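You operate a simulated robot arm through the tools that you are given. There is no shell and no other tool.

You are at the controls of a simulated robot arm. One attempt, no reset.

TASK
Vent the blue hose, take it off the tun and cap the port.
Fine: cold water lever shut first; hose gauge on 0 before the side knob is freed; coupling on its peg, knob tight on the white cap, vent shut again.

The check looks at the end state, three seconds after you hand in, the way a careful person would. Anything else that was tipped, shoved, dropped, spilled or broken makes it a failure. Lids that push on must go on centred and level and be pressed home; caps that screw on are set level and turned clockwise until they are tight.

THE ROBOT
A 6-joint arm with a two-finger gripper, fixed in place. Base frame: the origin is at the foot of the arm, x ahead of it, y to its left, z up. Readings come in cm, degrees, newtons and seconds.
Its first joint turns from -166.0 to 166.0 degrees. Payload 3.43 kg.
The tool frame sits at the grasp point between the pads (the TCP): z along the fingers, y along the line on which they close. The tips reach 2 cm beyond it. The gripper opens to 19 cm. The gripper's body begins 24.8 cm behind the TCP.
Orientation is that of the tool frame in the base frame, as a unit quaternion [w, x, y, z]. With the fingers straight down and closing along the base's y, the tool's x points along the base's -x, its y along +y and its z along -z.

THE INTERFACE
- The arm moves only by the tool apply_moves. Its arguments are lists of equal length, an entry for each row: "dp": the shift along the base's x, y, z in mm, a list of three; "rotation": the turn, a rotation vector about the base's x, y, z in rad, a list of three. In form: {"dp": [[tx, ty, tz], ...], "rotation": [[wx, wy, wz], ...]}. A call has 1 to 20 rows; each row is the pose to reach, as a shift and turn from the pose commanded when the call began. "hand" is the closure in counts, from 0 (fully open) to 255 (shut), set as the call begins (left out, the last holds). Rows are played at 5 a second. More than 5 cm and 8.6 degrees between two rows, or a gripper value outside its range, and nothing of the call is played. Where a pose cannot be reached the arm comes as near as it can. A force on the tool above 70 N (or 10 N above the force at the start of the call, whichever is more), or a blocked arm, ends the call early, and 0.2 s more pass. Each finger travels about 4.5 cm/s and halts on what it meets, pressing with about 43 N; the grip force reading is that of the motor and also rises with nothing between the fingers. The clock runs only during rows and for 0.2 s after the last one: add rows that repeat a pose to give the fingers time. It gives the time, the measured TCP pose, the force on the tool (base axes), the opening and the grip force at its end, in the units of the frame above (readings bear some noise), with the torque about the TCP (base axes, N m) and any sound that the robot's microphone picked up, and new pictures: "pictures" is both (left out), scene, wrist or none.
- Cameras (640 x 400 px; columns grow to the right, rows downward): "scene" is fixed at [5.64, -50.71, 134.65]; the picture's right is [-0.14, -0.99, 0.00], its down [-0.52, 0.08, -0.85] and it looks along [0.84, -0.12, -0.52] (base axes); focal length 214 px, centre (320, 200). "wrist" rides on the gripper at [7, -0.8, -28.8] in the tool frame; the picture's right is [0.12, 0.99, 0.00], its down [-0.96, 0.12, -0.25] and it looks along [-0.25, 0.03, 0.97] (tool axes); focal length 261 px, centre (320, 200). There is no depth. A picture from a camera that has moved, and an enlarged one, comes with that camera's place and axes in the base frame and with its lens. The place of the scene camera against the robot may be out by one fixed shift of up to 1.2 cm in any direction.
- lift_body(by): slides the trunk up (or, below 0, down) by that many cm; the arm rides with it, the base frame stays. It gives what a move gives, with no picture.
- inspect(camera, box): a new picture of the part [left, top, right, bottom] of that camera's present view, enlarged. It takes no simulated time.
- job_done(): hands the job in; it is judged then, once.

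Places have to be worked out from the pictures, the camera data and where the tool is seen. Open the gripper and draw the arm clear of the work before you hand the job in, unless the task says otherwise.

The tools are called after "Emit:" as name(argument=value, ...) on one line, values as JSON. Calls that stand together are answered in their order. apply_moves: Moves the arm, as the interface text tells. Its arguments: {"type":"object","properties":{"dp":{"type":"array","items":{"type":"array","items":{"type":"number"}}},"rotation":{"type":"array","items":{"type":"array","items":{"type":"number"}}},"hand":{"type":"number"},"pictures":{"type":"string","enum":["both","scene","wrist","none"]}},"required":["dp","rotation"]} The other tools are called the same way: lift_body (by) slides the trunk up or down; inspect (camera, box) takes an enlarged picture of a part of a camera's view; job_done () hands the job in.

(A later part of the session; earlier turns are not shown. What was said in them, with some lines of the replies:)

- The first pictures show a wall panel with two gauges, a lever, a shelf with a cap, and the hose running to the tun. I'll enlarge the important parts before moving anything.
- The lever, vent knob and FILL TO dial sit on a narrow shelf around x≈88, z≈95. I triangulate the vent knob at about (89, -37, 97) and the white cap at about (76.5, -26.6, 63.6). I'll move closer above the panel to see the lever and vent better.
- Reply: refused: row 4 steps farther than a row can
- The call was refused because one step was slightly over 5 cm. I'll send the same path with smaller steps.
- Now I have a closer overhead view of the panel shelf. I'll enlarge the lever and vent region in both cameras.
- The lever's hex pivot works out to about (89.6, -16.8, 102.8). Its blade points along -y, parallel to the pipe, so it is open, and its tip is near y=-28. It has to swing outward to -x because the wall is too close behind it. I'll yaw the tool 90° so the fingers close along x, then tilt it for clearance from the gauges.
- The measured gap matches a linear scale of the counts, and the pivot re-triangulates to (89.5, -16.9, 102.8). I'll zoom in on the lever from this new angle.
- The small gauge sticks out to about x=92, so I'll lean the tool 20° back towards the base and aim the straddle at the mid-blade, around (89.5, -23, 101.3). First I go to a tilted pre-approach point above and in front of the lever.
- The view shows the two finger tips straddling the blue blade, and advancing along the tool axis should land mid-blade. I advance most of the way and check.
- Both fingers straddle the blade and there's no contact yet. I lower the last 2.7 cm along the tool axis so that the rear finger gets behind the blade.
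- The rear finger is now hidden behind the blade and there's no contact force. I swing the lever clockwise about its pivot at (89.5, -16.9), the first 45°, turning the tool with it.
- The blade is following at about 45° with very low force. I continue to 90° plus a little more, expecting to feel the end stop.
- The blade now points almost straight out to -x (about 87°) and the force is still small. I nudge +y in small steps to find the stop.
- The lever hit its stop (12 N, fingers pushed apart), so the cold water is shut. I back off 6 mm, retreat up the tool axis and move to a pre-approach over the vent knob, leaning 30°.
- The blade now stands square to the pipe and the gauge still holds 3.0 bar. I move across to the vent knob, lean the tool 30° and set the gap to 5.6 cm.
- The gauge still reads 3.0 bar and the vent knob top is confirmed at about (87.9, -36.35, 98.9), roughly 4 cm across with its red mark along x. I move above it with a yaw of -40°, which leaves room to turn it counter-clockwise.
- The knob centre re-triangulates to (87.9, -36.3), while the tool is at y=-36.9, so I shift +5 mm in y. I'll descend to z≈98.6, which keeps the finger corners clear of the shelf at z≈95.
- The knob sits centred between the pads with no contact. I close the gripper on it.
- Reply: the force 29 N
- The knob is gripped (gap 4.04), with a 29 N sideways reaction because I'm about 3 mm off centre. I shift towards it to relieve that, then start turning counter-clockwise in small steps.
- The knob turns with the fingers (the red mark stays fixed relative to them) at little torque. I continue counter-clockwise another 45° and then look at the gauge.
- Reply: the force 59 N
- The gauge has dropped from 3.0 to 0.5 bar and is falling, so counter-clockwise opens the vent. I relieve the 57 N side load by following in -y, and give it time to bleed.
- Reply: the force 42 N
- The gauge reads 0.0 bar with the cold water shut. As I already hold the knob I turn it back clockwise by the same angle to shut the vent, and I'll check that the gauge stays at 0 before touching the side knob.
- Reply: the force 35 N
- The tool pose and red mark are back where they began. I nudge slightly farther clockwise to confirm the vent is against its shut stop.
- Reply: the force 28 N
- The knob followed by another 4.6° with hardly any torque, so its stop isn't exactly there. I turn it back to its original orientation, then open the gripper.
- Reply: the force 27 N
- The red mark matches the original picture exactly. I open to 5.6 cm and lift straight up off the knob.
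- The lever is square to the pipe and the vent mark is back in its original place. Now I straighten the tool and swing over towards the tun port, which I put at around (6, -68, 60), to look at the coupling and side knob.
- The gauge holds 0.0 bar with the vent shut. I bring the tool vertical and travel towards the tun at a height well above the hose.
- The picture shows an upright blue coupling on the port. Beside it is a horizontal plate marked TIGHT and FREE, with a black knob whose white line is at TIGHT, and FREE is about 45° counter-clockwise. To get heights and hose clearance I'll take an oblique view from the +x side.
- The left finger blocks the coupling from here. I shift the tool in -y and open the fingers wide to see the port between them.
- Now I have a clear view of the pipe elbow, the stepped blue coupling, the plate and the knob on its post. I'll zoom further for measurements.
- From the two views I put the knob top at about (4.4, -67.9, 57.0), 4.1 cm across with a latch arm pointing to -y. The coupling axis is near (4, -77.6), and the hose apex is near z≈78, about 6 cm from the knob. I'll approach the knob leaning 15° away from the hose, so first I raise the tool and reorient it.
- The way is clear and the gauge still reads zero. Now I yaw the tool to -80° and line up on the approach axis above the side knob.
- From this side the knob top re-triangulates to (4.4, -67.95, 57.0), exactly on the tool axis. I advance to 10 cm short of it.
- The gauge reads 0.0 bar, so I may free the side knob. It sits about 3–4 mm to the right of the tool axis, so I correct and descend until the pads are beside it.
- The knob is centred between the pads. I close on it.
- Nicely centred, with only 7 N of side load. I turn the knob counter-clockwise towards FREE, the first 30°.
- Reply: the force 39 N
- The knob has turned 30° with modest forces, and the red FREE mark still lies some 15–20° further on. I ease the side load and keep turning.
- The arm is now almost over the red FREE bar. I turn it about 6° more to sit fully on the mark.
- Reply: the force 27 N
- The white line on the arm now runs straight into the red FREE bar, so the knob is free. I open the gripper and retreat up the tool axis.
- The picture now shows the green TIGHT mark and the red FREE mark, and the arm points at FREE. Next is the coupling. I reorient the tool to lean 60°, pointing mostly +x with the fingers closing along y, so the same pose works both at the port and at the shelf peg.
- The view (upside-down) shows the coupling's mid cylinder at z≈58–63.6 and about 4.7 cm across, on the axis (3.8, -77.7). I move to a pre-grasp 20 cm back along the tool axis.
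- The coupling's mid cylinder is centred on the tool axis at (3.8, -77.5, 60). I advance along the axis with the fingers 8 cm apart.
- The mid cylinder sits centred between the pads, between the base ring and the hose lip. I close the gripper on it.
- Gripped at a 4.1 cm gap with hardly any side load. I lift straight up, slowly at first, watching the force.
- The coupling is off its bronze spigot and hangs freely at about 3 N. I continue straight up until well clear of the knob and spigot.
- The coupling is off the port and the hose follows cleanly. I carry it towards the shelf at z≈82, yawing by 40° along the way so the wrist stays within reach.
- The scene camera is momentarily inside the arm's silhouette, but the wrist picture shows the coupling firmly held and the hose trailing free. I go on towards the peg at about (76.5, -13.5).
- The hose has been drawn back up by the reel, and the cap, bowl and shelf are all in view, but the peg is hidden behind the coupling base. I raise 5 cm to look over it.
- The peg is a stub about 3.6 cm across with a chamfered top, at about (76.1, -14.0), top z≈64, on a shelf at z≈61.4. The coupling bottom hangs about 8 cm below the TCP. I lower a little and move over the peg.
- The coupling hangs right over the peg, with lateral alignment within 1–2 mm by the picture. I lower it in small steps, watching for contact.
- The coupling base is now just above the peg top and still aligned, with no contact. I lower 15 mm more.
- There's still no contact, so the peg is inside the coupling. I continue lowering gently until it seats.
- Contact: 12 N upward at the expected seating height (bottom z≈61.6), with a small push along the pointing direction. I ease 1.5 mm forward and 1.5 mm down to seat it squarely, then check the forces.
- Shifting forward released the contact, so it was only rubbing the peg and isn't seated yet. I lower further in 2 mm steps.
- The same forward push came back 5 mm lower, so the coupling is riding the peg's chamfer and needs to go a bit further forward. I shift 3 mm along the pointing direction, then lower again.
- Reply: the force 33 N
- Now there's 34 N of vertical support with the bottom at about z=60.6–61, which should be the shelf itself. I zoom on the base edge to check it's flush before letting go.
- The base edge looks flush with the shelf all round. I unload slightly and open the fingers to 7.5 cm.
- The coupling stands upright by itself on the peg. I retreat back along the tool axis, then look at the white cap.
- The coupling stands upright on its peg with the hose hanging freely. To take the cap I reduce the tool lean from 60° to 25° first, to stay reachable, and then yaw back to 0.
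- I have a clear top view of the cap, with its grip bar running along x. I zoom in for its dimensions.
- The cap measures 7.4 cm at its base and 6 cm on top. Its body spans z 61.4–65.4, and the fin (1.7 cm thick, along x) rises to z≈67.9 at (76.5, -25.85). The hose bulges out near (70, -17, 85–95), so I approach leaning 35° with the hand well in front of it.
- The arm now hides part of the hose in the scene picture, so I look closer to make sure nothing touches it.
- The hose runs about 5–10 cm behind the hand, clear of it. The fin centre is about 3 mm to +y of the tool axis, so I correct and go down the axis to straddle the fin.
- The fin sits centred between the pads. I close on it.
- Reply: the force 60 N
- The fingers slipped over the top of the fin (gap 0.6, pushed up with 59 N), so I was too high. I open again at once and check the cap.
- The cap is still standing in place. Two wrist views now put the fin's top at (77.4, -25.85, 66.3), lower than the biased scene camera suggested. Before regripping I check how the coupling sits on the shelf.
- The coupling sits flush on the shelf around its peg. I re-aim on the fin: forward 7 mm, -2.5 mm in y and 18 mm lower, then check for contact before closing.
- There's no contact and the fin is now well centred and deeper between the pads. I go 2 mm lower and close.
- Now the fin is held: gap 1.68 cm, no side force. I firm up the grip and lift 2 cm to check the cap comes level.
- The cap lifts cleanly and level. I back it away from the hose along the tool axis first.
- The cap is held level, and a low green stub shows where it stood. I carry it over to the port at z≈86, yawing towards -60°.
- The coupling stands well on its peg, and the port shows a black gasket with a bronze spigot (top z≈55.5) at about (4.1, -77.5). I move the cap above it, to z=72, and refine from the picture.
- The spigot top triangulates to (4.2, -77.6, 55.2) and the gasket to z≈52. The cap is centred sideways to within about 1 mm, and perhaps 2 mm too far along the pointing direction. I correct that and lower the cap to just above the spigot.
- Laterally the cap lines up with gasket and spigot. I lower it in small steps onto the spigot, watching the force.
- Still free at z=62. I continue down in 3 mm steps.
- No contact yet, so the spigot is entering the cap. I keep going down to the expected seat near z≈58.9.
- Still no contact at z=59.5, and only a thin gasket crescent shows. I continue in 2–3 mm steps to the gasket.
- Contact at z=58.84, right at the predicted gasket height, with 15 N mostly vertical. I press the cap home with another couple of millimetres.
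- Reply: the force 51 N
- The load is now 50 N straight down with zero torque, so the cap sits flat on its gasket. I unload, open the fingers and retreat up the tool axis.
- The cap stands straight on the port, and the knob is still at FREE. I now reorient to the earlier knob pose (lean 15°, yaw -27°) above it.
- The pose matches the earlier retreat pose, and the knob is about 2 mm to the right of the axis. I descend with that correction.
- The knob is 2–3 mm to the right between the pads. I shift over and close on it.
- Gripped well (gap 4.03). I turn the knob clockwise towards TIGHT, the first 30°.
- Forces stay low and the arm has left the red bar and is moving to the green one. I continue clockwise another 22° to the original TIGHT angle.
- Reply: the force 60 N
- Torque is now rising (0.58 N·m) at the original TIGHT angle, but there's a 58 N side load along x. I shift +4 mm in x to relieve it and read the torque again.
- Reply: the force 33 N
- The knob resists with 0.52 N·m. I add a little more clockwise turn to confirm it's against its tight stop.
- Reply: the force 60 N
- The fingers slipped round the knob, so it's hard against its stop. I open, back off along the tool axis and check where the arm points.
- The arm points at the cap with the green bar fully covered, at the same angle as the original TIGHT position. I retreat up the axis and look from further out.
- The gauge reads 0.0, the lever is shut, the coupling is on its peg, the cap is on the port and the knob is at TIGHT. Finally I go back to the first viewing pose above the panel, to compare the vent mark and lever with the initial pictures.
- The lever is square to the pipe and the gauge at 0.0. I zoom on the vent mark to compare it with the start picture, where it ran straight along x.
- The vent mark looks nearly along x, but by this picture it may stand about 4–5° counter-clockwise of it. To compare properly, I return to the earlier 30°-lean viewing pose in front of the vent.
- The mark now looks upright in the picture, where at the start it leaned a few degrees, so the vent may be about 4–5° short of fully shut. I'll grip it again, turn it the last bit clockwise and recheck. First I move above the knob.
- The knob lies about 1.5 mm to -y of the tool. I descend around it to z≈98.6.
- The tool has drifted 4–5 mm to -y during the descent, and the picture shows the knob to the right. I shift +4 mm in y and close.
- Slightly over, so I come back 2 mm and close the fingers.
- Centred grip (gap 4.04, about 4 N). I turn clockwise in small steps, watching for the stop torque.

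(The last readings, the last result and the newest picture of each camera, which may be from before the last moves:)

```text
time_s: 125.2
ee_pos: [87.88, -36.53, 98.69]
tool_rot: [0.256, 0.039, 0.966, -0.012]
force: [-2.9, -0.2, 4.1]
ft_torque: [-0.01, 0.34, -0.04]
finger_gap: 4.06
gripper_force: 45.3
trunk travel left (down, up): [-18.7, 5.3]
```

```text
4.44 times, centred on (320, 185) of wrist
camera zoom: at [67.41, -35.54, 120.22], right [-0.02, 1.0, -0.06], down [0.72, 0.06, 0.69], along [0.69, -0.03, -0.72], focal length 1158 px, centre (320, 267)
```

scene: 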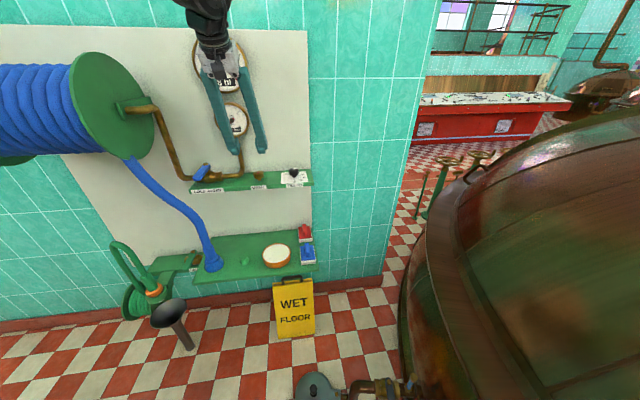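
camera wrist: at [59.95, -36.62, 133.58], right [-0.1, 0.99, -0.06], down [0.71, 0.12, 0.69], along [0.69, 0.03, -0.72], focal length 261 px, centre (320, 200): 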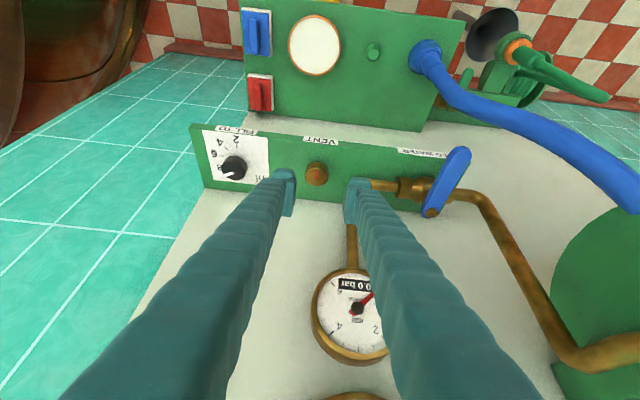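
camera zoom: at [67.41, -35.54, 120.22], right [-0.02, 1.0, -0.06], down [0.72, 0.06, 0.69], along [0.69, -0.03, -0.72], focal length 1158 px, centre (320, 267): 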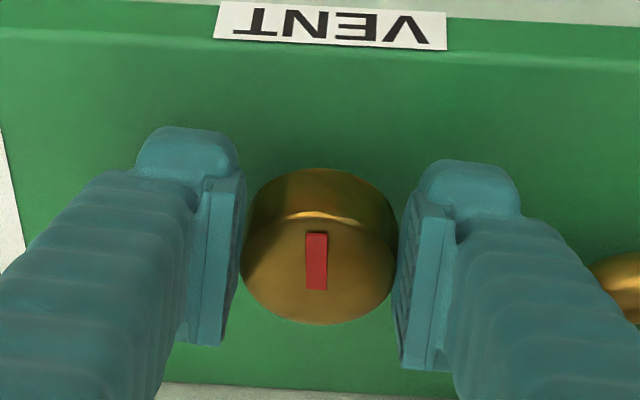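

The knob followed with no torque, so there's no stop yet. I try 4° more.

Emit:
apply_moves(dp=[[0, 0, 0], [0, 0, 0], [0, 0, 0]], rotation=[[0, 0, -0.035], [0, 0, -0.07], [0, 0, -0.07]], hand=255, pictures="none")

Emit:
inspect(camera="wrist", box=[270, 140, 370, 230])

```text
time_s: 126.0
ee_pos: [88.01, -36.37, 98.7]
tool_rot: [0.256, 0.073, 0.964, -0.021]
force: [2.8, -3.7, 3.8]
ft_torque: [-0.14, 0.23, 0.22]
finger_gap: 4.02
gripper_force: 45.2
trunk travel left (down, up): [-18.7, 5.3]
```

```text
4.44 times, centred on (320, 185) of wrist
camera zoom: at [67.59, -34.05, 120.19], right [0.05, 1.0, -0.06], down [0.72, 0.01, 0.69], along [0.69, -0.08, -0.72], focal length 1158 px, centre (320, 267)
```

zoom: 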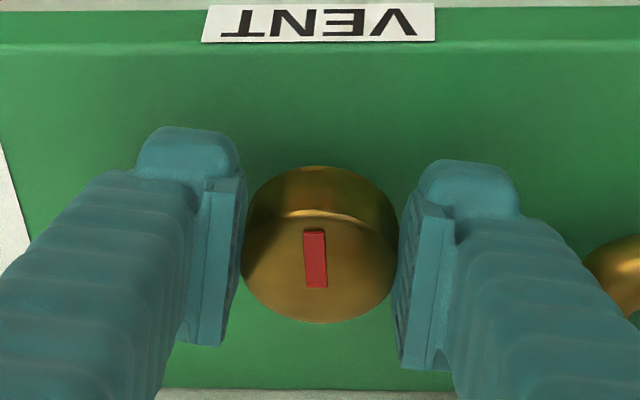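

Now torque appears (0.22 N·m) and the fingers start to slip round the knob, so it's against its shut stop. I open and lift straight up, then take a look.

Emit:
apply_moves(dp=[[0, 0, 0], [0, 0, 0], [0, 0, 0], [0, 0, 25], [0, 0, 50], [-10, 0, 75], [-30, 0, 100], [-60, 0, 115], [-60, 0, 115]], rotation=[[0, 0, 0], [0, 0, 0], [0, 0, 0], [0, 0, 0], [0, 0, 0], [0, 0, 0.05], [0, 0, 0.1], [0, 0, 0.15], [0, 0, 0.15]], hand=180)

Emit:
inspect(camera="wrist", box=[220, 80, 420, 220])

Emit:
inspect(camera="wrist", box=[295, 155, 345, 190])

```text
time_s: 128.0
ee_pos: [81.45, -37.04, 110.32]
tool_rot: [0.259, 0.001, 0.966, 0.001]
force: [1.6, 0.1, 0.8]
ft_torque: [-0.05, 0.07, 0.02]
finger_gap: 5.6
gripper_force: 0.0
trunk travel left (down, up): [-18.7, 5.3]
camera wrist: at [60.91, -37.91, 131.69], right [-0.1, 0.99, -0.06], down [0.71, 0.11, 0.69], along [0.7, 0.03, -0.72], focal length 261 px, centre (320, 200)
```

scene: 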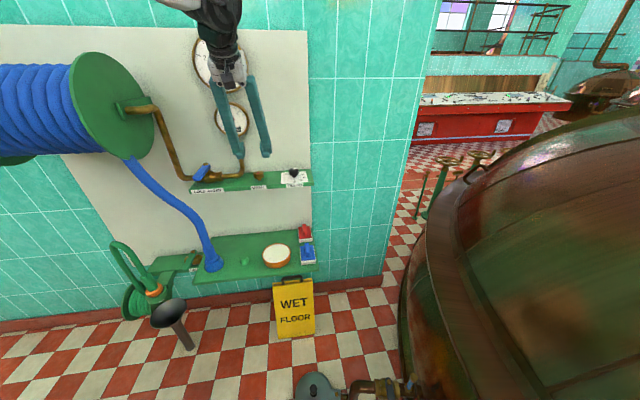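
wrist: 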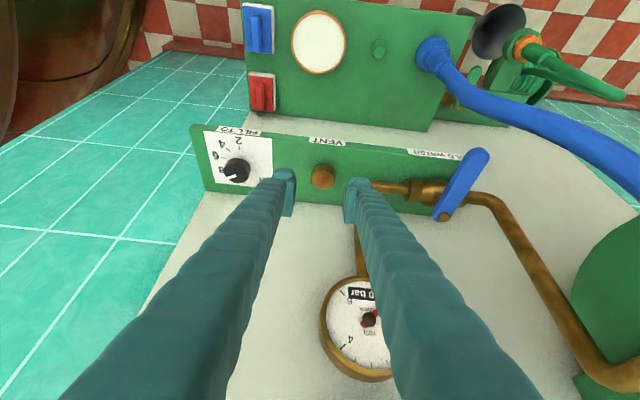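

```text
2.86 times, centred on (320, 150) of wrist
camera zoom: at [60.91, -37.91, 131.69], right [-0.1, 0.99, -0.06], down [0.71, 0.11, 0.69], along [0.7, 0.03, -0.72], focal length 745 px, centre (320, 343)
```

zoom: 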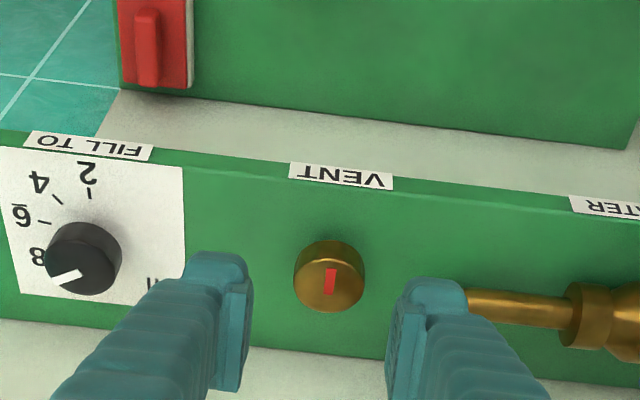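

```text
11.43 times, centred on (320, 172) of wrist
camera zoom: at [60.91, -37.91, 131.69], right [-0.1, 0.99, -0.06], down [0.71, 0.11, 0.69], along [0.7, 0.03, -0.72], focal length 2979 px, centre (320, 514)
```

zoom: 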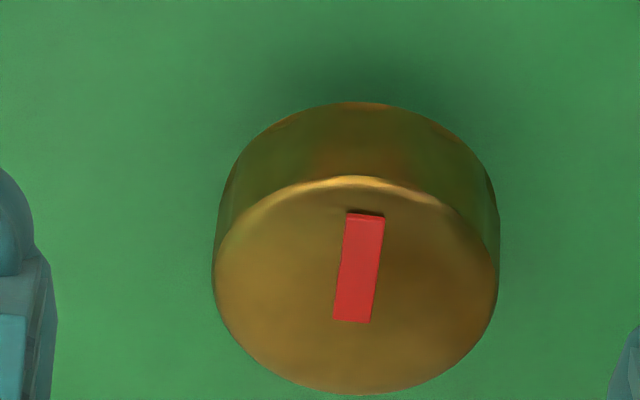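

The mark now leans just as in the original picture and lies along x within about 1°, so the vent is properly shut. I withdraw to the starting pose with the gripper open and take a last look at everything.

Emit:
apply_moves(dp=[[-40, -3, 10], [-80, -6, 30], [-120, -9, 55], [-160, -12, 80], [-200, -15, 105], [-240, -18, 135], [-280, -22, 165], [-320, -26, 195], [-355, -30, 225], [-385, -35, 250], [-385, -35, 250]], rotation=[[0, 0, 0], [0, 0.1, 0], [0, 0.2, 0], [0, 0.3, 0], [0, 0.4, 0], [0, 0.5236, 0], [0, 0.5236, 0], [0, 0.5236, 0], [0, 0.5236, 0], [0, 0.5236, 0], [0, 0.5236, 0]], hand=0)

Emit:
inspect(camera="wrist", box=[180, 10, 420, 190])

Emit:
inspect(camera="wrist", box=[220, 20, 290, 70])

Emit:
inspect(camera="scene", box=[150, 80, 330, 280])

```text
refused: row 7 steps farther than a row can; nothing moved
```

```text
2.22 times, centred on (300, 100) of wrist
camera zoom: at [60.91, -37.91, 131.69], right [-0.1, 0.99, -0.06], down [0.71, 0.11, 0.69], along [0.7, 0.03, -0.72], focal length 579 px, centre (364, 422)
```

zoom: 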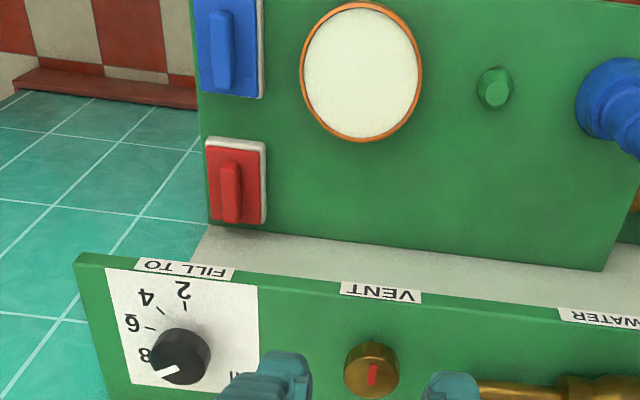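

```text
8.00 times, centred on (255, 45) of wrist
camera zoom: at [60.91, -37.91, 131.69], right [-0.1, 0.99, -0.06], down [0.71, 0.11, 0.69], along [0.7, 0.03, -0.72], focal length 2085 px, centre (840, 1440)
```

zoom: 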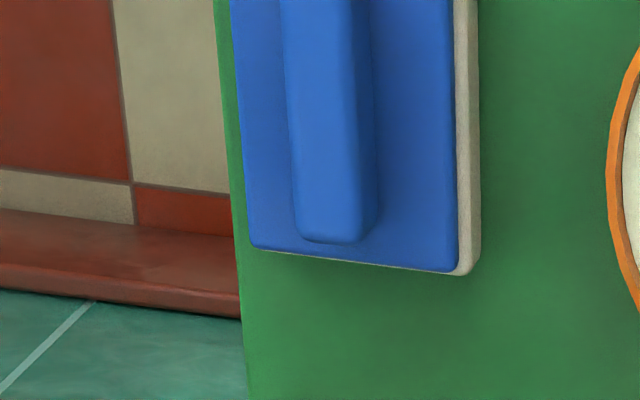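

```text
2.00 times, centred on (240, 180) of scene
camera zoom: at [5.64, -50.71, 134.65], right [-0.14, -0.99, 0.0], down [-0.52, 0.08, -0.85], along [0.84, -0.12, -0.52], focal length 429 px, centre (480, 240)
```

zoom: 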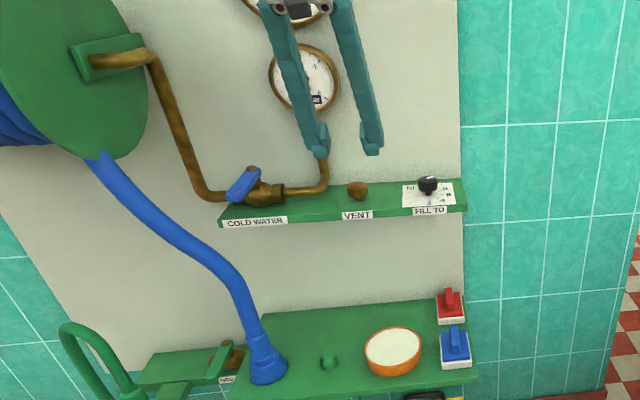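

One row was slightly too long and the call was refused, so the arm hasn't moved. I resend the withdrawal with shorter steps.

Emit:
apply_moves(dp=[[-40, -3, 10], [-80, -6, 30], [-118, -9, 52], [-156, -12, 75], [-194, -15, 98], [-230, -18, 124], [-266, -22, 150], [-302, -26, 176], [-336, -30, 202], [-366, -33, 228], [-388, -35, 250], [-388, -35, 250]], rotation=[[0, 0, 0], [0, 0.1, 0], [0, 0.2, 0], [0, 0.3, 0], [0, 0.4, 0], [0, 0.5236, 0], [0, 0.5236, 0], [0, 0.5236, 0], [0, 0.5236, 0], [0, 0.5236, 0], [0, 0.5236, 0], [0, 0.5236, 0]], hand=0)

Emit:
inspect(camera="wrist", box=[180, 10, 420, 190])

Emit:
inspect(camera="wrist", box=[220, 20, 290, 70])

Emit:
inspect(camera="scene", box=[150, 80, 330, 280])

```text
time_s: 130.6
ee_pos: [43.08, -40.08, 135.01]
tool_rot: [-0.003, 0.001, 1.0, 0.0]
force: [0.5, 0.0, -0.6]
ft_torque: [0.01, 0.01, 0.02]
finger_gap: 19.0
gripper_force: 0.0
trunk travel left (down, up): [-18.7, 5.3]
camera wrist: at [36.12, -40.75, 163.87], right [-0.12, 0.99, 0.0], down [0.96, 0.11, 0.24], along [0.24, 0.03, -0.97], focal length 261 px, centre (320, 200)
```

scene: 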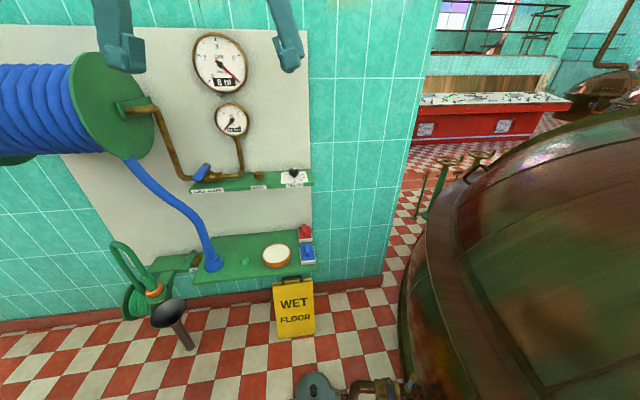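
wrist: 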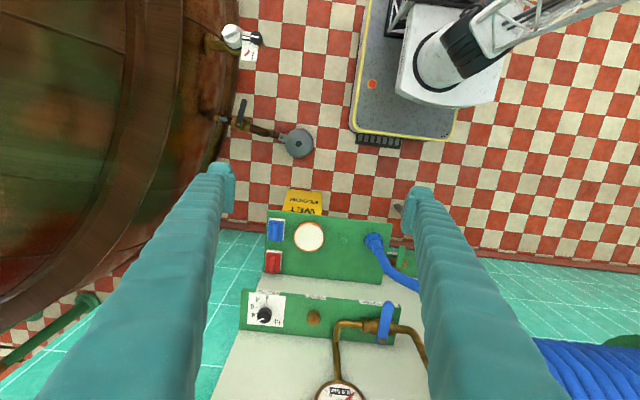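

```text
2.22 times, centred on (300, 100) of wrist
camera zoom: at [36.12, -40.75, 163.87], right [-0.12, 0.99, 0.0], down [0.96, 0.11, 0.24], along [0.24, 0.03, -0.97], focal length 579 px, centre (364, 422)
```

zoom: 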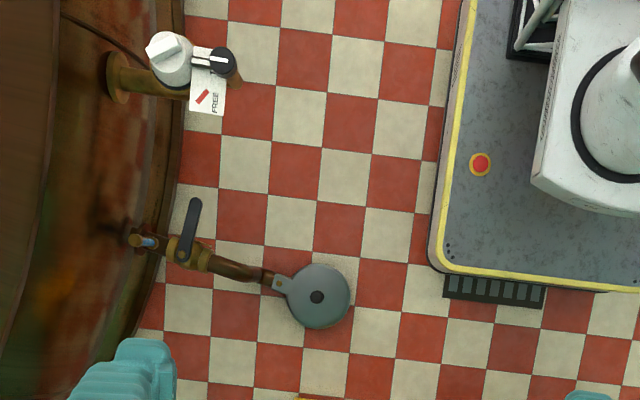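

```text
8.00 times, centred on (255, 45) of wrist
camera zoom: at [36.12, -40.75, 163.87], right [-0.12, 0.99, 0.0], down [0.96, 0.11, 0.24], along [0.24, 0.03, -0.97], focal length 2085 px, centre (840, 1440)
```

zoom: 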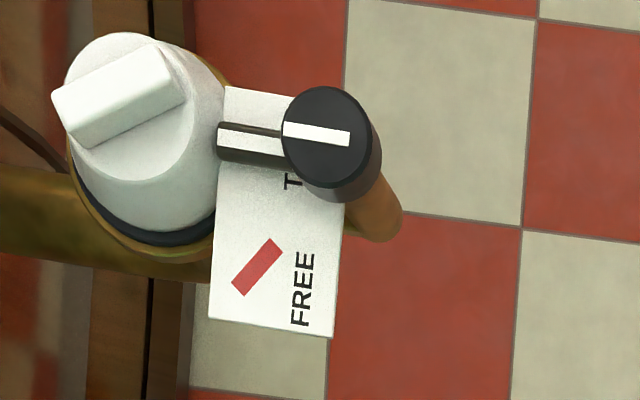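

```text
2.00 times, centred on (240, 180) of scene
camera zoom: at [5.64, -50.71, 134.65], right [-0.14, -0.99, 0.0], down [-0.52, 0.08, -0.85], along [0.84, -0.12, -0.52], focal length 429 px, centre (480, 240)
```

zoom: 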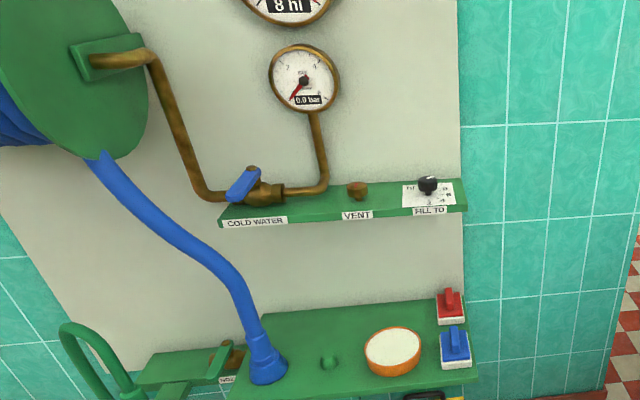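

The last views show the knob arm square on TIGHT against the level white cap, and the coupling upright on its peg. The cold water lever and vent are shut, the gauge is at 0.0 bar and the other objects look undisturbed. The gripper is open and the arm is clear, so I hand the job in.

Emit:
job_done()

```text
The job is handed in.
```

The blue hose is vented and off the tun, and the white cap is clamped on the port. I've handed the job in but haven't seen a verdict.

- **Cold water:** I shut the lever first, turning it 90° until it hit its stop.
- **Venting:** the hose gauge went from 3.0 to 0.0 bar. It still read 0.0 just before I freed the side knob.
- **Coupling:** it stands upright on its shelf peg, flush with the shelf.
- **White cap:** it sits level on the port gasket and was pressed down with about 50 N.
- **Side knob:** it was turned clockwise until the fingers slipped on it, and it points at TIGHT against the cap.
- **Vent:** when I first closed it, it was about 5° short of shut. At the end I turned it fully against its stop.

My first grip on the cap's fin missed and pressed down on it with about 59 N. The cap stayed upright in its place, and I picked it up on the second try.

In the last pictures nothing else looks moved or tipped. The gripper is open and the arm is back near its starting pose.
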